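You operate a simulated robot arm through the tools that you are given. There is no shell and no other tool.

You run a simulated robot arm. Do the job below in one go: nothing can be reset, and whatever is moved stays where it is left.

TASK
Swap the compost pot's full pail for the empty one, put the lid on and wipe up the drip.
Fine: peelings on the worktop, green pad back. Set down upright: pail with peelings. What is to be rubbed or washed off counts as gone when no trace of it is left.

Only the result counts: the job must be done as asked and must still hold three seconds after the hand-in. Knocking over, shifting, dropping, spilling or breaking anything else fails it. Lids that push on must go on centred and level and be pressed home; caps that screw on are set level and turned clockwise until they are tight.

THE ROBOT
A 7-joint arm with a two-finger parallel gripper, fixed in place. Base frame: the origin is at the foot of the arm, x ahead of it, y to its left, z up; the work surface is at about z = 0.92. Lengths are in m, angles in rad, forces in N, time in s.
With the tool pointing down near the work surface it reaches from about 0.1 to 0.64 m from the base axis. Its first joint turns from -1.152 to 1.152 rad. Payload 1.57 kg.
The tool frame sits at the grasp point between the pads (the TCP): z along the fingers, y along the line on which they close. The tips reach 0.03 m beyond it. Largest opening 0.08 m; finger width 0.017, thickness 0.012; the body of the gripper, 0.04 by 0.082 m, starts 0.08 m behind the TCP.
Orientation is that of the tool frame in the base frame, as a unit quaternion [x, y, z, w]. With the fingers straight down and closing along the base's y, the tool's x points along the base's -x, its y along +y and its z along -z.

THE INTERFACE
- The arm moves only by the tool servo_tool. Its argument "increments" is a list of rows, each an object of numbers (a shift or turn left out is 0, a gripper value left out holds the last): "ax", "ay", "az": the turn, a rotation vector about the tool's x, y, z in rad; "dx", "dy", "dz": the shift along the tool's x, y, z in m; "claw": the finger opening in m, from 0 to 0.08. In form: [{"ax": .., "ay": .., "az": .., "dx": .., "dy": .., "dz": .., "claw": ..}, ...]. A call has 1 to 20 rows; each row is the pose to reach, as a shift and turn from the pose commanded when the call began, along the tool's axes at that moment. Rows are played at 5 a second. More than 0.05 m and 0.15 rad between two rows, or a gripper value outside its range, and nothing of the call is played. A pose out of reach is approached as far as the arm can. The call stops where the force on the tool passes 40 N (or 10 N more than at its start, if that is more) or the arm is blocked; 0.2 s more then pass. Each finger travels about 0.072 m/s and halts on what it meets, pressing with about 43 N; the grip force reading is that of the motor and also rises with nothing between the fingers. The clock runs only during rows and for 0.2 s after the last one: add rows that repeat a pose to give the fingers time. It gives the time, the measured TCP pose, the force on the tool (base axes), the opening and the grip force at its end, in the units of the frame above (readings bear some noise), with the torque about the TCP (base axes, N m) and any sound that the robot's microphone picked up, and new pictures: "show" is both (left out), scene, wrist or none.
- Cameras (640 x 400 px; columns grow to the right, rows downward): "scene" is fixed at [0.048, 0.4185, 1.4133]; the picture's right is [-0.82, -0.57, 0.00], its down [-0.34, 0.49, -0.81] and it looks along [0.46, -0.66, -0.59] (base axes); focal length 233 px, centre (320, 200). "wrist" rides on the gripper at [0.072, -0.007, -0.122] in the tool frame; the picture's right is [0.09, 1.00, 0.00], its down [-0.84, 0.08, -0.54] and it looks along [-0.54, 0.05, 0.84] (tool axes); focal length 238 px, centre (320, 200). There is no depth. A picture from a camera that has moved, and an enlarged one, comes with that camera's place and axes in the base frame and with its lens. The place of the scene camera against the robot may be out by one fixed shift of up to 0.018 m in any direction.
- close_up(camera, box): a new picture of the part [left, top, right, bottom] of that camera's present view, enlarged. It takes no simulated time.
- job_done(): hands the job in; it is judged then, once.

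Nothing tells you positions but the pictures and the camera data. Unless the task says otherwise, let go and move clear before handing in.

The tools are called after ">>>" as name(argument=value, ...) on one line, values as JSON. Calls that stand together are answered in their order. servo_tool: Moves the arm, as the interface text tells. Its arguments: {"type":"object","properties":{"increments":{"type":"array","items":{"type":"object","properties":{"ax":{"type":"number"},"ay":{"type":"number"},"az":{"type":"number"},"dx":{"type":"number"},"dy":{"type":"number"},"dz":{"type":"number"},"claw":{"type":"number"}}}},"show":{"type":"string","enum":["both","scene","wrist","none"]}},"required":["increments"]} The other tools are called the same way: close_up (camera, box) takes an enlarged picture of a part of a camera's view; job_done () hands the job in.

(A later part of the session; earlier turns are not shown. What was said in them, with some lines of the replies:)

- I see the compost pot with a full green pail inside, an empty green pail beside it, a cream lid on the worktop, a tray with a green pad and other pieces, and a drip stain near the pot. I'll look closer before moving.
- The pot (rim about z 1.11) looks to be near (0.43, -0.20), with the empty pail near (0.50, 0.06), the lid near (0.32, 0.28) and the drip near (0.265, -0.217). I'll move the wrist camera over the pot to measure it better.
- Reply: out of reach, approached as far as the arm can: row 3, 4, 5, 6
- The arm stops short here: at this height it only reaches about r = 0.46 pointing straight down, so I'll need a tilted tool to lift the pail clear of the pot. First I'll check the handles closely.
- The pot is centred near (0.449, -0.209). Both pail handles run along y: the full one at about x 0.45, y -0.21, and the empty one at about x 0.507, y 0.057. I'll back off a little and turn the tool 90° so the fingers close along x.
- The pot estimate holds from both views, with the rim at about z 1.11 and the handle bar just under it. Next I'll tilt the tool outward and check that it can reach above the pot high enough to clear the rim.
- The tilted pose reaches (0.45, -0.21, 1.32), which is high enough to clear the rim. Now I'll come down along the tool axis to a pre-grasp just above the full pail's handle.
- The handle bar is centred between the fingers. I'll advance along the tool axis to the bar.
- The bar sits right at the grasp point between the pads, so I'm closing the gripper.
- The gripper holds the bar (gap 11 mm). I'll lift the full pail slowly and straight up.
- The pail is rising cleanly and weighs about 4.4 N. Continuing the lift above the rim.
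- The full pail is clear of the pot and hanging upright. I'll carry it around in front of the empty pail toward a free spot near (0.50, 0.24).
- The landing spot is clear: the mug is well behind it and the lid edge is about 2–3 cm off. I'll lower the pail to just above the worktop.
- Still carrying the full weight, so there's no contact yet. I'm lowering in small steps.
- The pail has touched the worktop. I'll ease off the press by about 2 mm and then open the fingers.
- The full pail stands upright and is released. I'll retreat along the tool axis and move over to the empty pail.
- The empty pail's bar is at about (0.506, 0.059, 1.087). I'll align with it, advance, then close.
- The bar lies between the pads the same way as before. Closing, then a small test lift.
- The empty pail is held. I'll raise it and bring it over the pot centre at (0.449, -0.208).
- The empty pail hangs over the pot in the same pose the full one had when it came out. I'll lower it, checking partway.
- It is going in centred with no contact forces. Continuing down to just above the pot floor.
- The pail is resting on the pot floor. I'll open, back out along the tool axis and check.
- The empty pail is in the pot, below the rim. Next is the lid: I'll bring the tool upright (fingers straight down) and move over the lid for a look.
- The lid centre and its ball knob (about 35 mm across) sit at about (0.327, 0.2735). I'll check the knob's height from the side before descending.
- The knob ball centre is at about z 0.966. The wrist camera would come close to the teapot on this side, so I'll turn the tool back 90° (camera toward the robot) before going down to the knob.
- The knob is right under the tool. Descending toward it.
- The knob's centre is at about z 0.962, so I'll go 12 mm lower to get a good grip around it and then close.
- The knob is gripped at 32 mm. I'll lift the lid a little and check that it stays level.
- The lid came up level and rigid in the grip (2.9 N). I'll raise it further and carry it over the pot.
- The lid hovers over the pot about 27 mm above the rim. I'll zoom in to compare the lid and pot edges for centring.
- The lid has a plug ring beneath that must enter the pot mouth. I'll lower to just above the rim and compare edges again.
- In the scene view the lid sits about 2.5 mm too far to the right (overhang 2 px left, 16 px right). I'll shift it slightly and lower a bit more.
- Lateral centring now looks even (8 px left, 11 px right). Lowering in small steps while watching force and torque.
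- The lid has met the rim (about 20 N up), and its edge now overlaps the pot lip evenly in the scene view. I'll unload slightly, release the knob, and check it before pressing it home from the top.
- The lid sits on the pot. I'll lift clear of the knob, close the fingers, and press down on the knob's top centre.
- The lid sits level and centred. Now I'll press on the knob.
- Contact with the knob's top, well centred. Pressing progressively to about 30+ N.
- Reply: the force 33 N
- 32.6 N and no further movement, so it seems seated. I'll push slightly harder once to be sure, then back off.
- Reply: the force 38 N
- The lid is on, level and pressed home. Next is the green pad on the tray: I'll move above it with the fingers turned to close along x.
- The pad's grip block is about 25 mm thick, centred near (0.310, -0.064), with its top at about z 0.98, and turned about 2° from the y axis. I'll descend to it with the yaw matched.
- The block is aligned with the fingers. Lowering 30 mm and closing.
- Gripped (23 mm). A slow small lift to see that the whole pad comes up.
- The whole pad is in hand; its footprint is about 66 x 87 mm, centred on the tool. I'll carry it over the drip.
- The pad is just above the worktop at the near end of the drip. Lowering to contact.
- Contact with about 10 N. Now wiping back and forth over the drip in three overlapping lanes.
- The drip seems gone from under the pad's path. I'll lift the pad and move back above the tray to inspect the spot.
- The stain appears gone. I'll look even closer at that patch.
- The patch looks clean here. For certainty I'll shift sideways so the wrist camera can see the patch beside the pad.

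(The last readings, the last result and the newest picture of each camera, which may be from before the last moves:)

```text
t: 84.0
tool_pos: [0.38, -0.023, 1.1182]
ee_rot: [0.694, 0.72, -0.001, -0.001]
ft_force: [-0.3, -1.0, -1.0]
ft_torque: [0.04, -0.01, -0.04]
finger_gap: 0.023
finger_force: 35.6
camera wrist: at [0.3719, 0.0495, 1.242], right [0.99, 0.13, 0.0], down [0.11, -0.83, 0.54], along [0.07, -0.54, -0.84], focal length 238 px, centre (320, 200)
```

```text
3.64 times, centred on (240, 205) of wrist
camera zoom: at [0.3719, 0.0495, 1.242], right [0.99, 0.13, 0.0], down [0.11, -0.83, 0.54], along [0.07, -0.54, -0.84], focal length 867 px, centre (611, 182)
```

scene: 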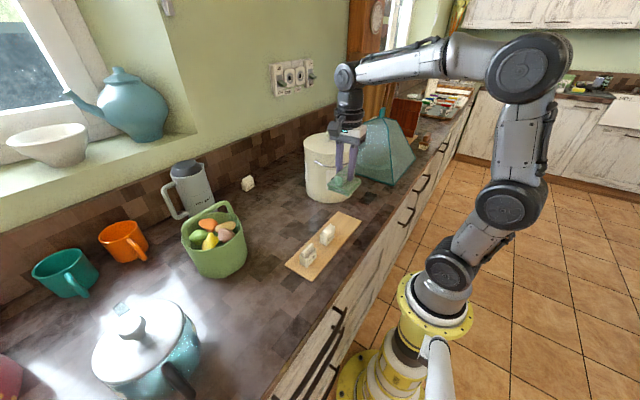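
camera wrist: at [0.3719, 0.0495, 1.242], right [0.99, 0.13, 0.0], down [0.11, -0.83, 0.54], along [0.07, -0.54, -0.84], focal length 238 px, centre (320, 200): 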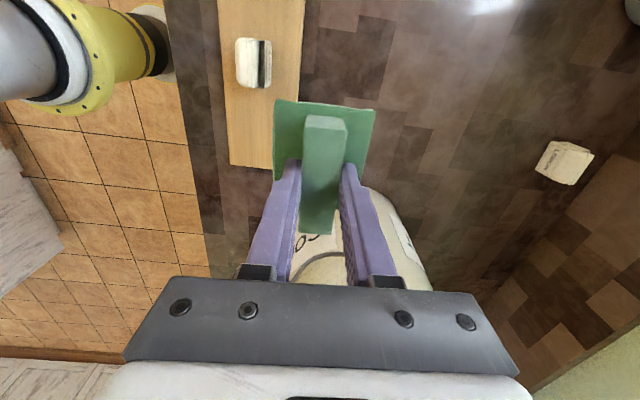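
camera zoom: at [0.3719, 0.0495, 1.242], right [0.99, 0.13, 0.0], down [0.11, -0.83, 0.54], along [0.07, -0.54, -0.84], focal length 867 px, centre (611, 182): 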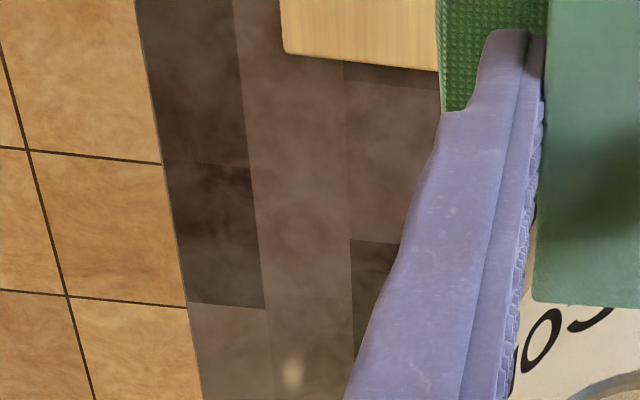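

There is a small pale spot left near the far end of where the drip was. I'll zoom on it from both cameras.

>>> close_up(camera="wrist", box=[215, 220, 265, 275])

>>> close_up(camera="scene", box=[365, 182, 405, 214])

```text
7.27 times, centred on (240, 248) of wrist
camera zoom: at [0.3719, 0.0495, 1.242], right [0.99, 0.13, 0.0], down [0.11, -0.83, 0.54], along [0.07, -0.54, -0.84], focal length 1734 px, centre (902, -146)
```

zoom: 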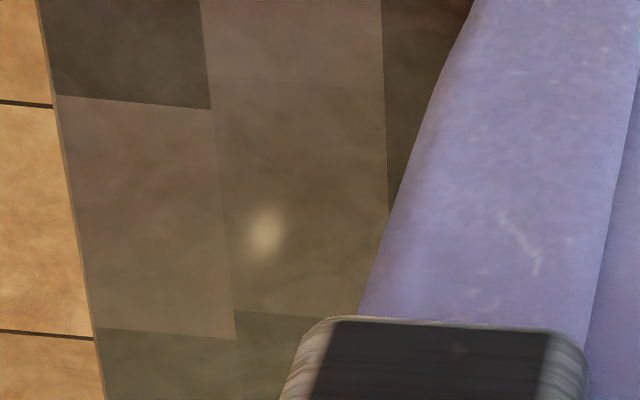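

```text
12.50 times, centred on (385, 198) of scene
camera zoom: at [0.0481, 0.4185, 1.4133], right [-0.82, -0.57, 0.0], down [-0.34, 0.49, -0.81], along [0.46, -0.66, -0.59], focal length 2916 px, centre (-492, 225)
```

zoom: 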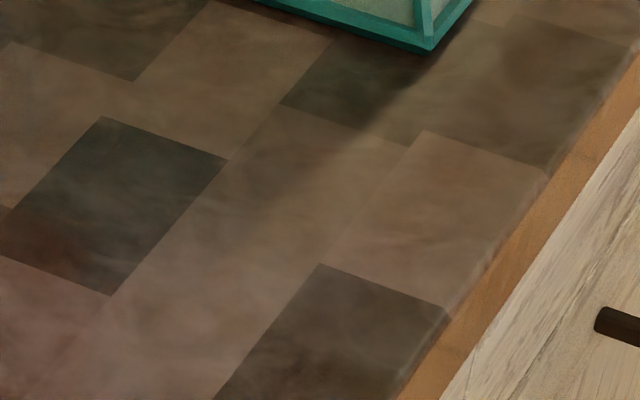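

The spot is blurry and doesn't show from the scene camera, so it may only be a reflection. I'll shift the camera a few centimetres to see whether it moves relative to the tiles.

>>> servo_tool(increments=[{"dy": 0.02, "dz": -0.015}, {"dy": 0.04, "dz": -0.03}, {"dy": 0.04, "dz": -0.03}], show="wrist")

>>> close_up(camera="wrist", box=[165, 160, 265, 270])

```text
t: 84.8
tool_pos: [0.4199, -0.0191, 1.1511]
ee_rot: [0.693, 0.721, 0.0, 0.0]
ft_force: [0.1, 0.1, -0.7]
ft_torque: [-0.02, 0.02, -0.01]
finger_gap: 0.0226
finger_force: 35.1
camera wrist: at [0.412, 0.0517, 1.2727], right [0.99, 0.13, 0.0], down [0.11, -0.83, 0.54], along [0.07, -0.54, -0.84], focal length 238 px, centre (320, 200)
```

wrist: 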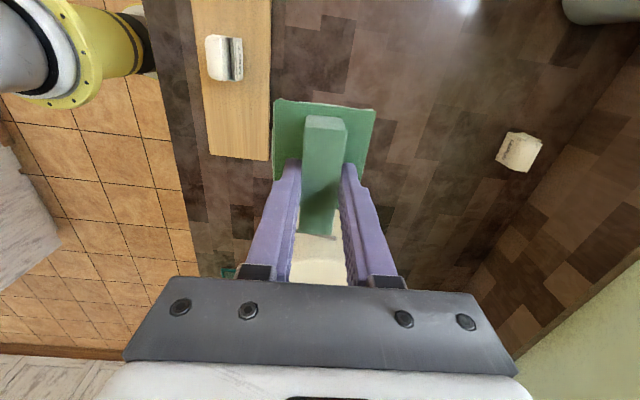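

```text
3.64 times, centred on (215, 215) of wrist
camera zoom: at [0.412, 0.0517, 1.2727], right [0.99, 0.13, 0.0], down [0.11, -0.83, 0.54], along [0.07, -0.54, -0.84], focal length 867 px, centre (702, 146)
```

zoom: 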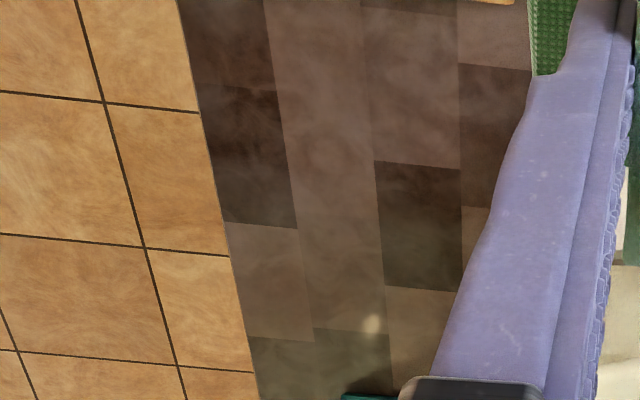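

The spot moved relative to the tiles, so it's only a reflection; the drip area itself is clean. Now I'll return the pad to its place on the tray.

>>> servo_tool(increments=[{"dx": -0.01, "dy": -0.03}, {"dx": -0.02, "dy": -0.06, "dz": 0.01}, {"dx": -0.03, "dy": -0.09, "dz": 0.025}, {"dx": -0.0387, "dy": -0.113, "dz": 0.05}, {"dx": -0.0387, "dy": -0.113, "dz": 0.09}, {"dx": -0.0387, "dy": -0.113, "dz": 0.125}, {"dx": -0.0387, "dy": -0.113, "dz": 0.145}, {"dx": -0.0387, "dy": -0.113, "dz": 0.145}])

>>> close_up(camera="scene", box=[285, 165, 395, 265])

>>> close_up(camera="wrist", box=[200, 60, 440, 280])

```text
t: 86.6
tool_pos: [0.3078, -0.0641, 1.0047]
ee_rot: [0.693, 0.721, -0.001, -0.001]
ft_force: [-0.8, 0.3, -0.3]
ft_torque: [0.0, 0.02, -0.03]
finger_gap: 0.0229
finger_force: 35.8
camera wrist: at [0.3008, 0.0084, 1.1279], right [0.99, 0.13, 0.0], down [0.11, -0.83, 0.54], along [0.07, -0.54, -0.84], focal length 238 px, centre (320, 200)
```

scene: 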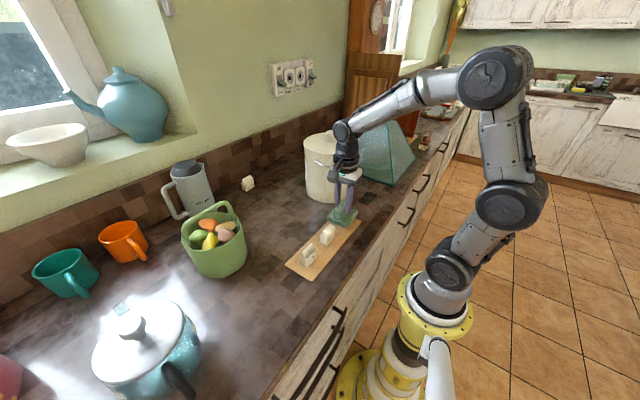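
wrist: 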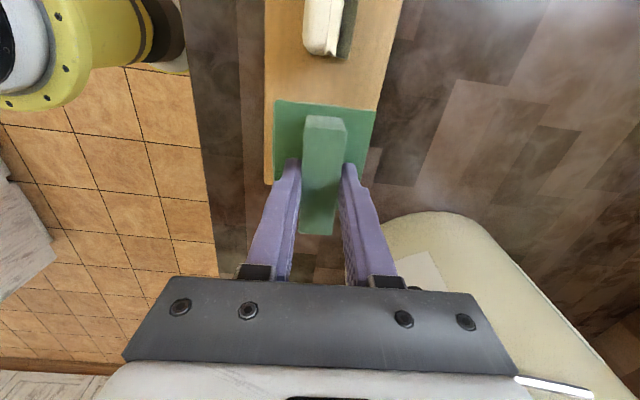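

```text
4.00 times, centred on (340, 215) of scene
camera zoom: at [0.0481, 0.4185, 1.4133], right [-0.82, -0.57, 0.0], down [-0.34, 0.49, -0.81], along [0.46, -0.66, -0.59], focal length 933 px, centre (240, 140)
```

zoom: 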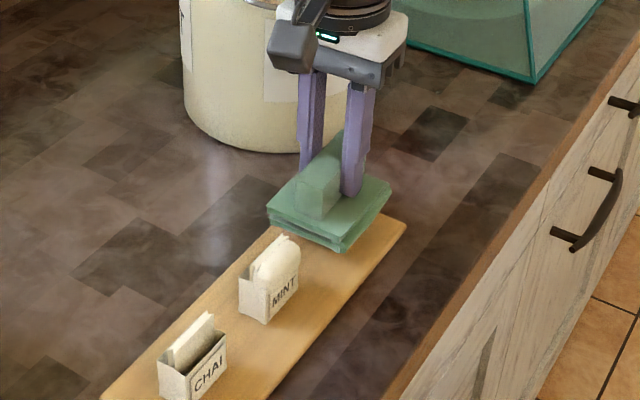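

```text
1.82 times, centred on (320, 170) of wrist
camera zoom: at [0.3008, 0.0084, 1.1279], right [0.99, 0.13, 0.0], down [0.11, -0.83, 0.54], along [0.07, -0.54, -0.84], focal length 433 px, centre (320, 254)
```

zoom: 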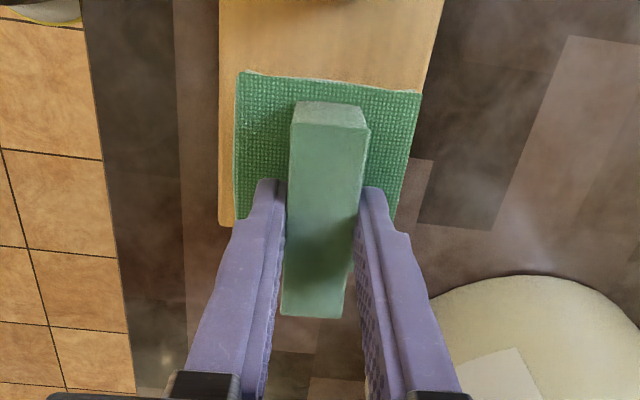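

The pad is above its original spot. Lowering gently onto the tray.

>>> servo_tool(increments=[{"dz": 0.008}, {"dz": 0.014}, {"dz": 0.018}, {"dz": 0.018}], show="none")

```text
t: 87.6
tool_pos: [0.3084, -0.0639, 0.9868]
ee_rot: [0.694, 0.72, -0.001, -0.001]
ft_force: [-0.5, 0.3, -0.5]
ft_torque: [0.0, 0.01, -0.03]
finger_gap: 0.0228
finger_force: 35.2
```

>>> servo_tool(increments=[{"dz": 0.001}, {"dz": 0.002}, {"dz": 0.002}], show="none")

```text
t: 88.4
tool_pos: [0.3086, -0.0635, 0.9849]
ee_rot: [0.693, 0.721, 0.0, -0.001]
ft_force: [0.5, 0.4, -0.5]
ft_torque: [0.02, -0.01, 0.03]
finger_gap: 0.0228
finger_force: 35.8
```

>>> servo_tool(increments=[{"dz": 0.001}, {"dz": 0.002}, {"dz": 0.002}], show="none")

```text
t: 89.2
tool_pos: [0.3084, -0.064, 0.9847]
ee_rot: [0.693, 0.721, 0.001, 0.001]
ft_force: [-6.7, 2.3, 24.9]
ft_torque: [0.12, 0.32, 0.01]
finger_gap: 0.0228
finger_force: 35.3
```

Contact with the tray. Easing off 2 mm and releasing.

>>> servo_tool(increments=[{"dz": -0.001}, {"dz": -0.0015}, {"dz": -0.0015, "claw": 0.026}, {"dz": -0.0015, "claw": 0.035}, {"dz": -0.0015, "claw": 0.05}, {"dz": -0.0015, "claw": 0.05}])

>>> close_up(camera="scene", box=[285, 165, 395, 265])

```text
t: 90.6
tool_pos: [0.308, -0.0644, 0.9855]
ee_rot: [0.693, 0.721, -0.001, -0.001]
ft_force: [-0.2, 0.1, -0.3]
ft_torque: [0.0, -0.05, 0.0]
finger_gap: 0.0499
finger_force: 0.0
camera wrist: at [0.3002, 0.0083, 1.1069], right [0.99, 0.13, 0.0], down [0.11, -0.83, 0.54], along [0.07, -0.54, -0.84], focal length 238 px, centre (320, 200)
```

scene: 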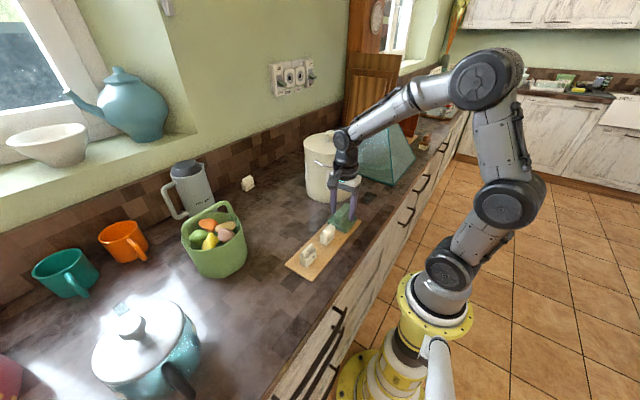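
wrist: 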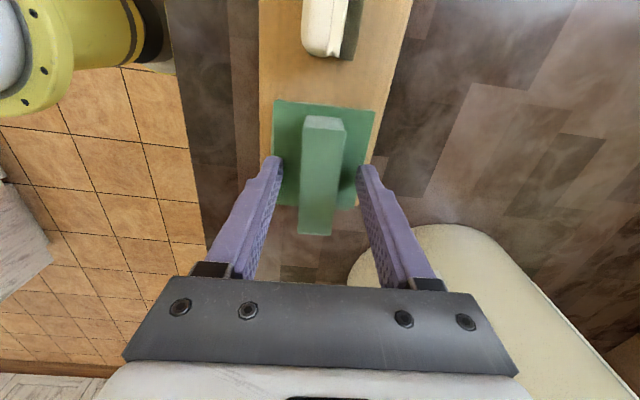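

```text
4.00 times, centred on (340, 215) of scene
camera zoom: at [0.048, 0.4185, 1.4133], right [-0.82, -0.57, 0.0], down [-0.34, 0.49, -0.81], along [0.46, -0.66, -0.59], focal length 933 px, centre (240, 140)
```

zoom: 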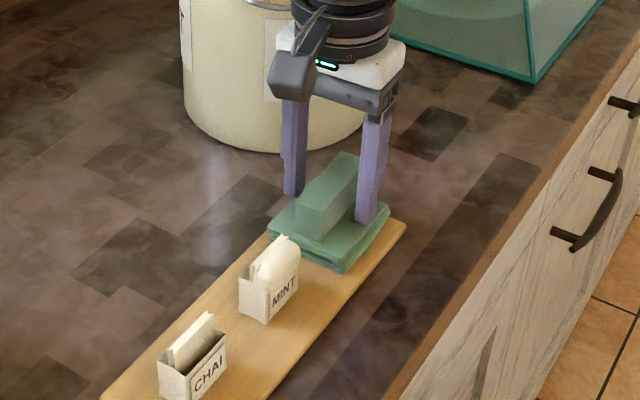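

The pad is back where it was. I'll rise clear and inspect the drip area and the lid seam before handing in.

>>> servo_tool(increments=[{"dz": -0.02}, {"dz": -0.05}, {"dz": -0.09}, {"dz": -0.13}, {"dz": -0.17}, {"dz": -0.17, "dx": 0.03}, {"dz": -0.17, "dx": 0.06}, {"dz": -0.17, "dx": 0.06}])

>>> close_up(camera="wrist", box=[230, 80, 400, 280])

>>> close_up(camera="scene", box=[340, 170, 410, 240])

>>> close_up(camera="scene", box=[290, 115, 375, 210])

>>> close_up(camera="scene", box=[160, 180, 280, 290])

```text
t: 92.4
tool_pos: [0.3057, -0.0038, 1.154]
ee_rot: [0.693, 0.721, 0.0, 0.0]
ft_force: [-0.2, 0.4, 0.1]
ft_torque: [0.01, -0.02, 0.0]
finger_gap: 0.0499
finger_force: 0.0
camera wrist: at [0.2978, 0.0689, 1.2769], right [0.99, 0.13, 0.0], down [0.11, -0.83, 0.54], along [0.07, -0.54, -0.84], focal length 238 px, centre (320, 200)
```

scene: 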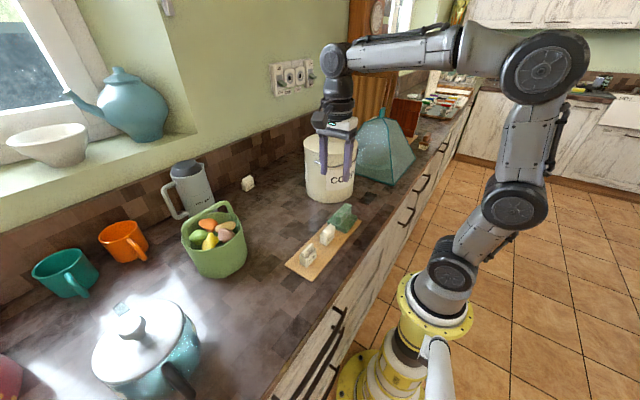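
wrist: 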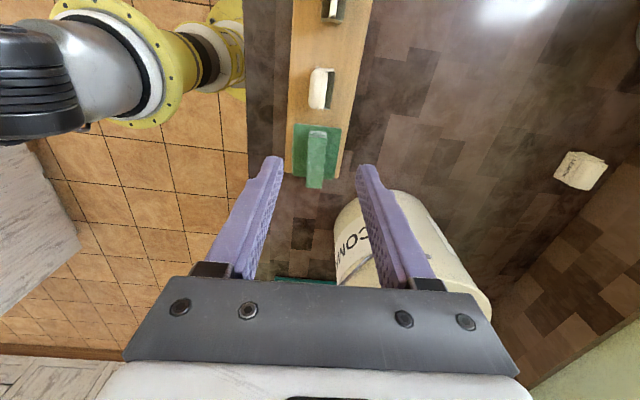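

```text
2.00 times, centred on (315, 180) of wrist
camera zoom: at [0.2978, 0.0689, 1.2769], right [0.99, 0.13, 0.0], down [0.11, -0.83, 0.54], along [0.07, -0.54, -0.84], focal length 477 px, centre (330, 240)
```

zoom: 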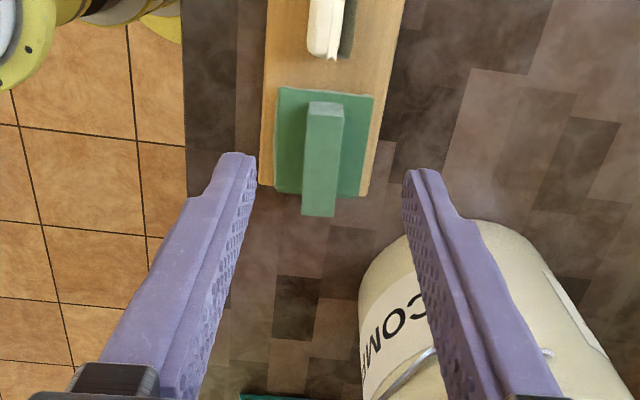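

```text
5.71 times, centred on (375, 205) of scene
camera zoom: at [0.048, 0.4185, 1.4133], right [-0.82, -0.57, 0.0], down [-0.34, 0.49, -0.81], along [0.46, -0.66, -0.59], focal length 1333 px, centre (6, 171)
```

zoom: 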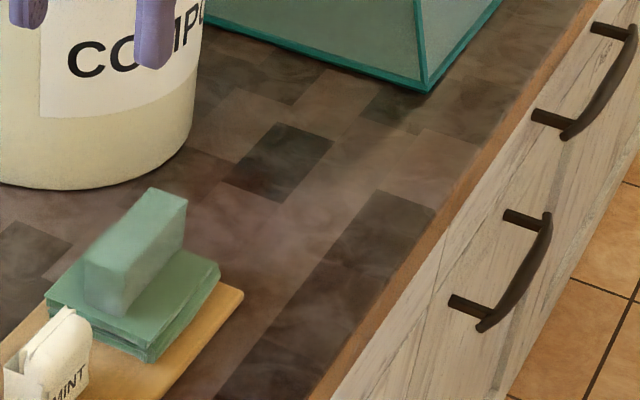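

```text
4.21 times, centred on (332, 162) of scene
camera zoom: at [0.048, 0.4185, 1.4133], right [-0.82, -0.57, 0.0], down [-0.34, 0.49, -0.81], along [0.46, -0.66, -0.59], focal length 982 px, centre (267, 358)
```

zoom: 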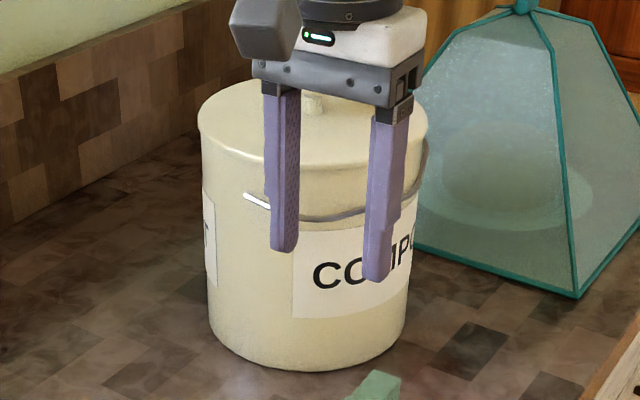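

```text
3.64 times, centred on (220, 235) of scene
camera zoom: at [0.048, 0.4185, 1.4133], right [-0.82, -0.57, 0.0], down [-0.34, 0.49, -0.81], along [0.46, -0.66, -0.59], focal length 848 px, centre (684, 73)
```

zoom: 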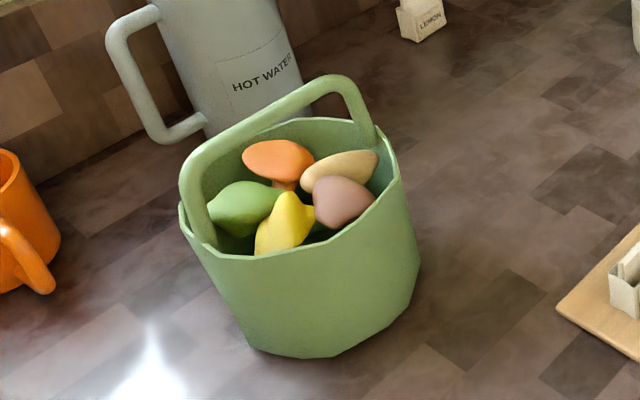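

Everything looks right; the arm just blocks the lid view. I'll move it aside and check the lid's level once more.

>>> servo_tool(increments=[{"dz": -0.02, "dx": 0.03, "dy": -0.01}, {"dz": -0.04, "dx": 0.07, "dy": -0.02}, {"dz": -0.06, "dx": 0.11, "dy": -0.03}, {"dz": -0.08, "dx": 0.15, "dy": -0.03}, {"dz": -0.08, "dx": 0.19, "dy": -0.03}, {"dz": -0.08, "dx": 0.19, "dy": -0.03}], show="both")

>>> close_up(camera="scene", box=[295, 110, 370, 165])

>>> close_up(camera="scene", box=[290, 115, 400, 215])

```text
t: 93.8
tool_pos: [0.2684, 0.1844, 1.2353]
ee_rot: [0.693, 0.721, 0.0, -0.001]
ft_force: [0.1, -0.5, 0.4]
ft_torque: [-0.05, -0.01, -0.01]
finger_gap: 0.05
finger_force: 0.0
camera wrist: at [0.2605, 0.2569, 1.3582], right [0.99, 0.13, 0.0], down [0.11, -0.83, 0.54], along [0.07, -0.54, -0.84], focal length 238 px, centre (320, 200)
```

scene: 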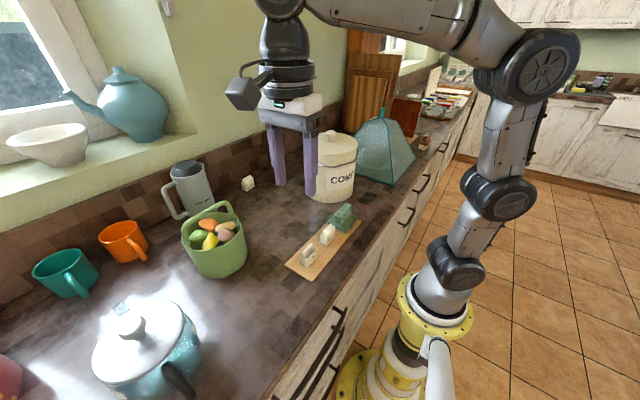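
wrist: 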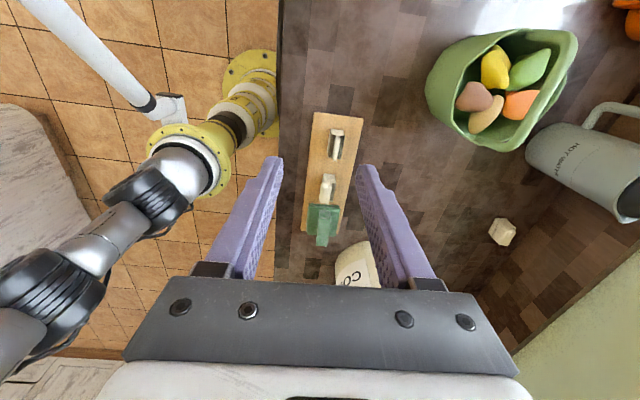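

```text
7.27 times, centred on (332, 138) of scene
camera zoom: at [0.048, 0.4185, 1.4133], right [-0.82, -0.57, 0.0], down [-0.34, 0.49, -0.81], along [0.46, -0.66, -0.59], focal length 1697 px, centre (229, 654)
```

zoom: 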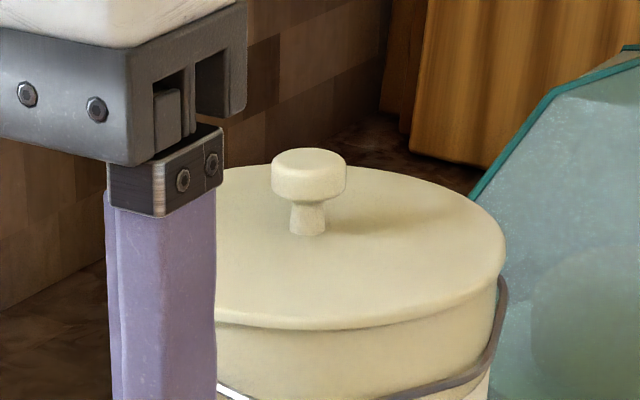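

```text
4.00 times, centred on (345, 165) of scene
camera zoom: at [0.048, 0.4185, 1.4133], right [-0.82, -0.57, 0.0], down [-0.34, 0.49, -0.81], along [0.46, -0.66, -0.59], focal length 933 px, centre (220, 340)
```

zoom: 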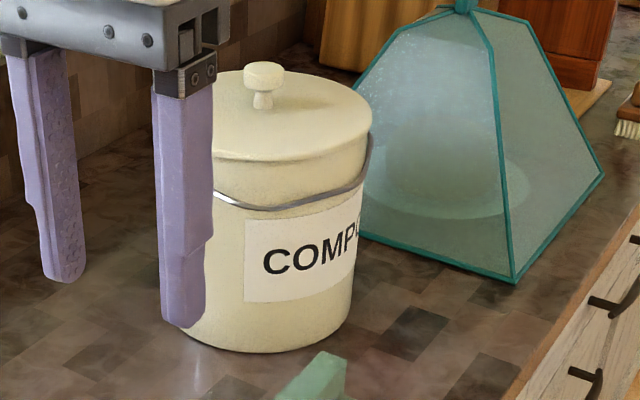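

The full pail stands upright beside the pot with its peelings in. The empty pail is inside the pot, the lid is centred, level and pressed home, the drip is gone, the pad is back on the tray and the arm is clear. Handing in.

>>> job_done()

```text
The job is handed in.
```

The pails are swapped, the lid is on and the drip is wiped up. I've handed the job in but haven't been given a result.

- **Full pail:** it stands upright on the worktop near (0.50, 0.24) with all its peelings still in it.
- **Empty pail:** it sits on the pot floor, below the rim.
- **Lid:** it is centred and level. I pressed it down on the knob to about 38 N and it didn't move further, with no gap visible from the scene camera. I didn't see the seam on the side facing away from that camera.
- **Drip:** no trace shows in either camera. One pale spot near there moved relative to the tiles when the camera moved, so I took it as a reflection.
- **Green pad:** it is back in its place on the tray.

Nothing else appeared knocked or shifted in the final pictures, and the arm is clear of everything.
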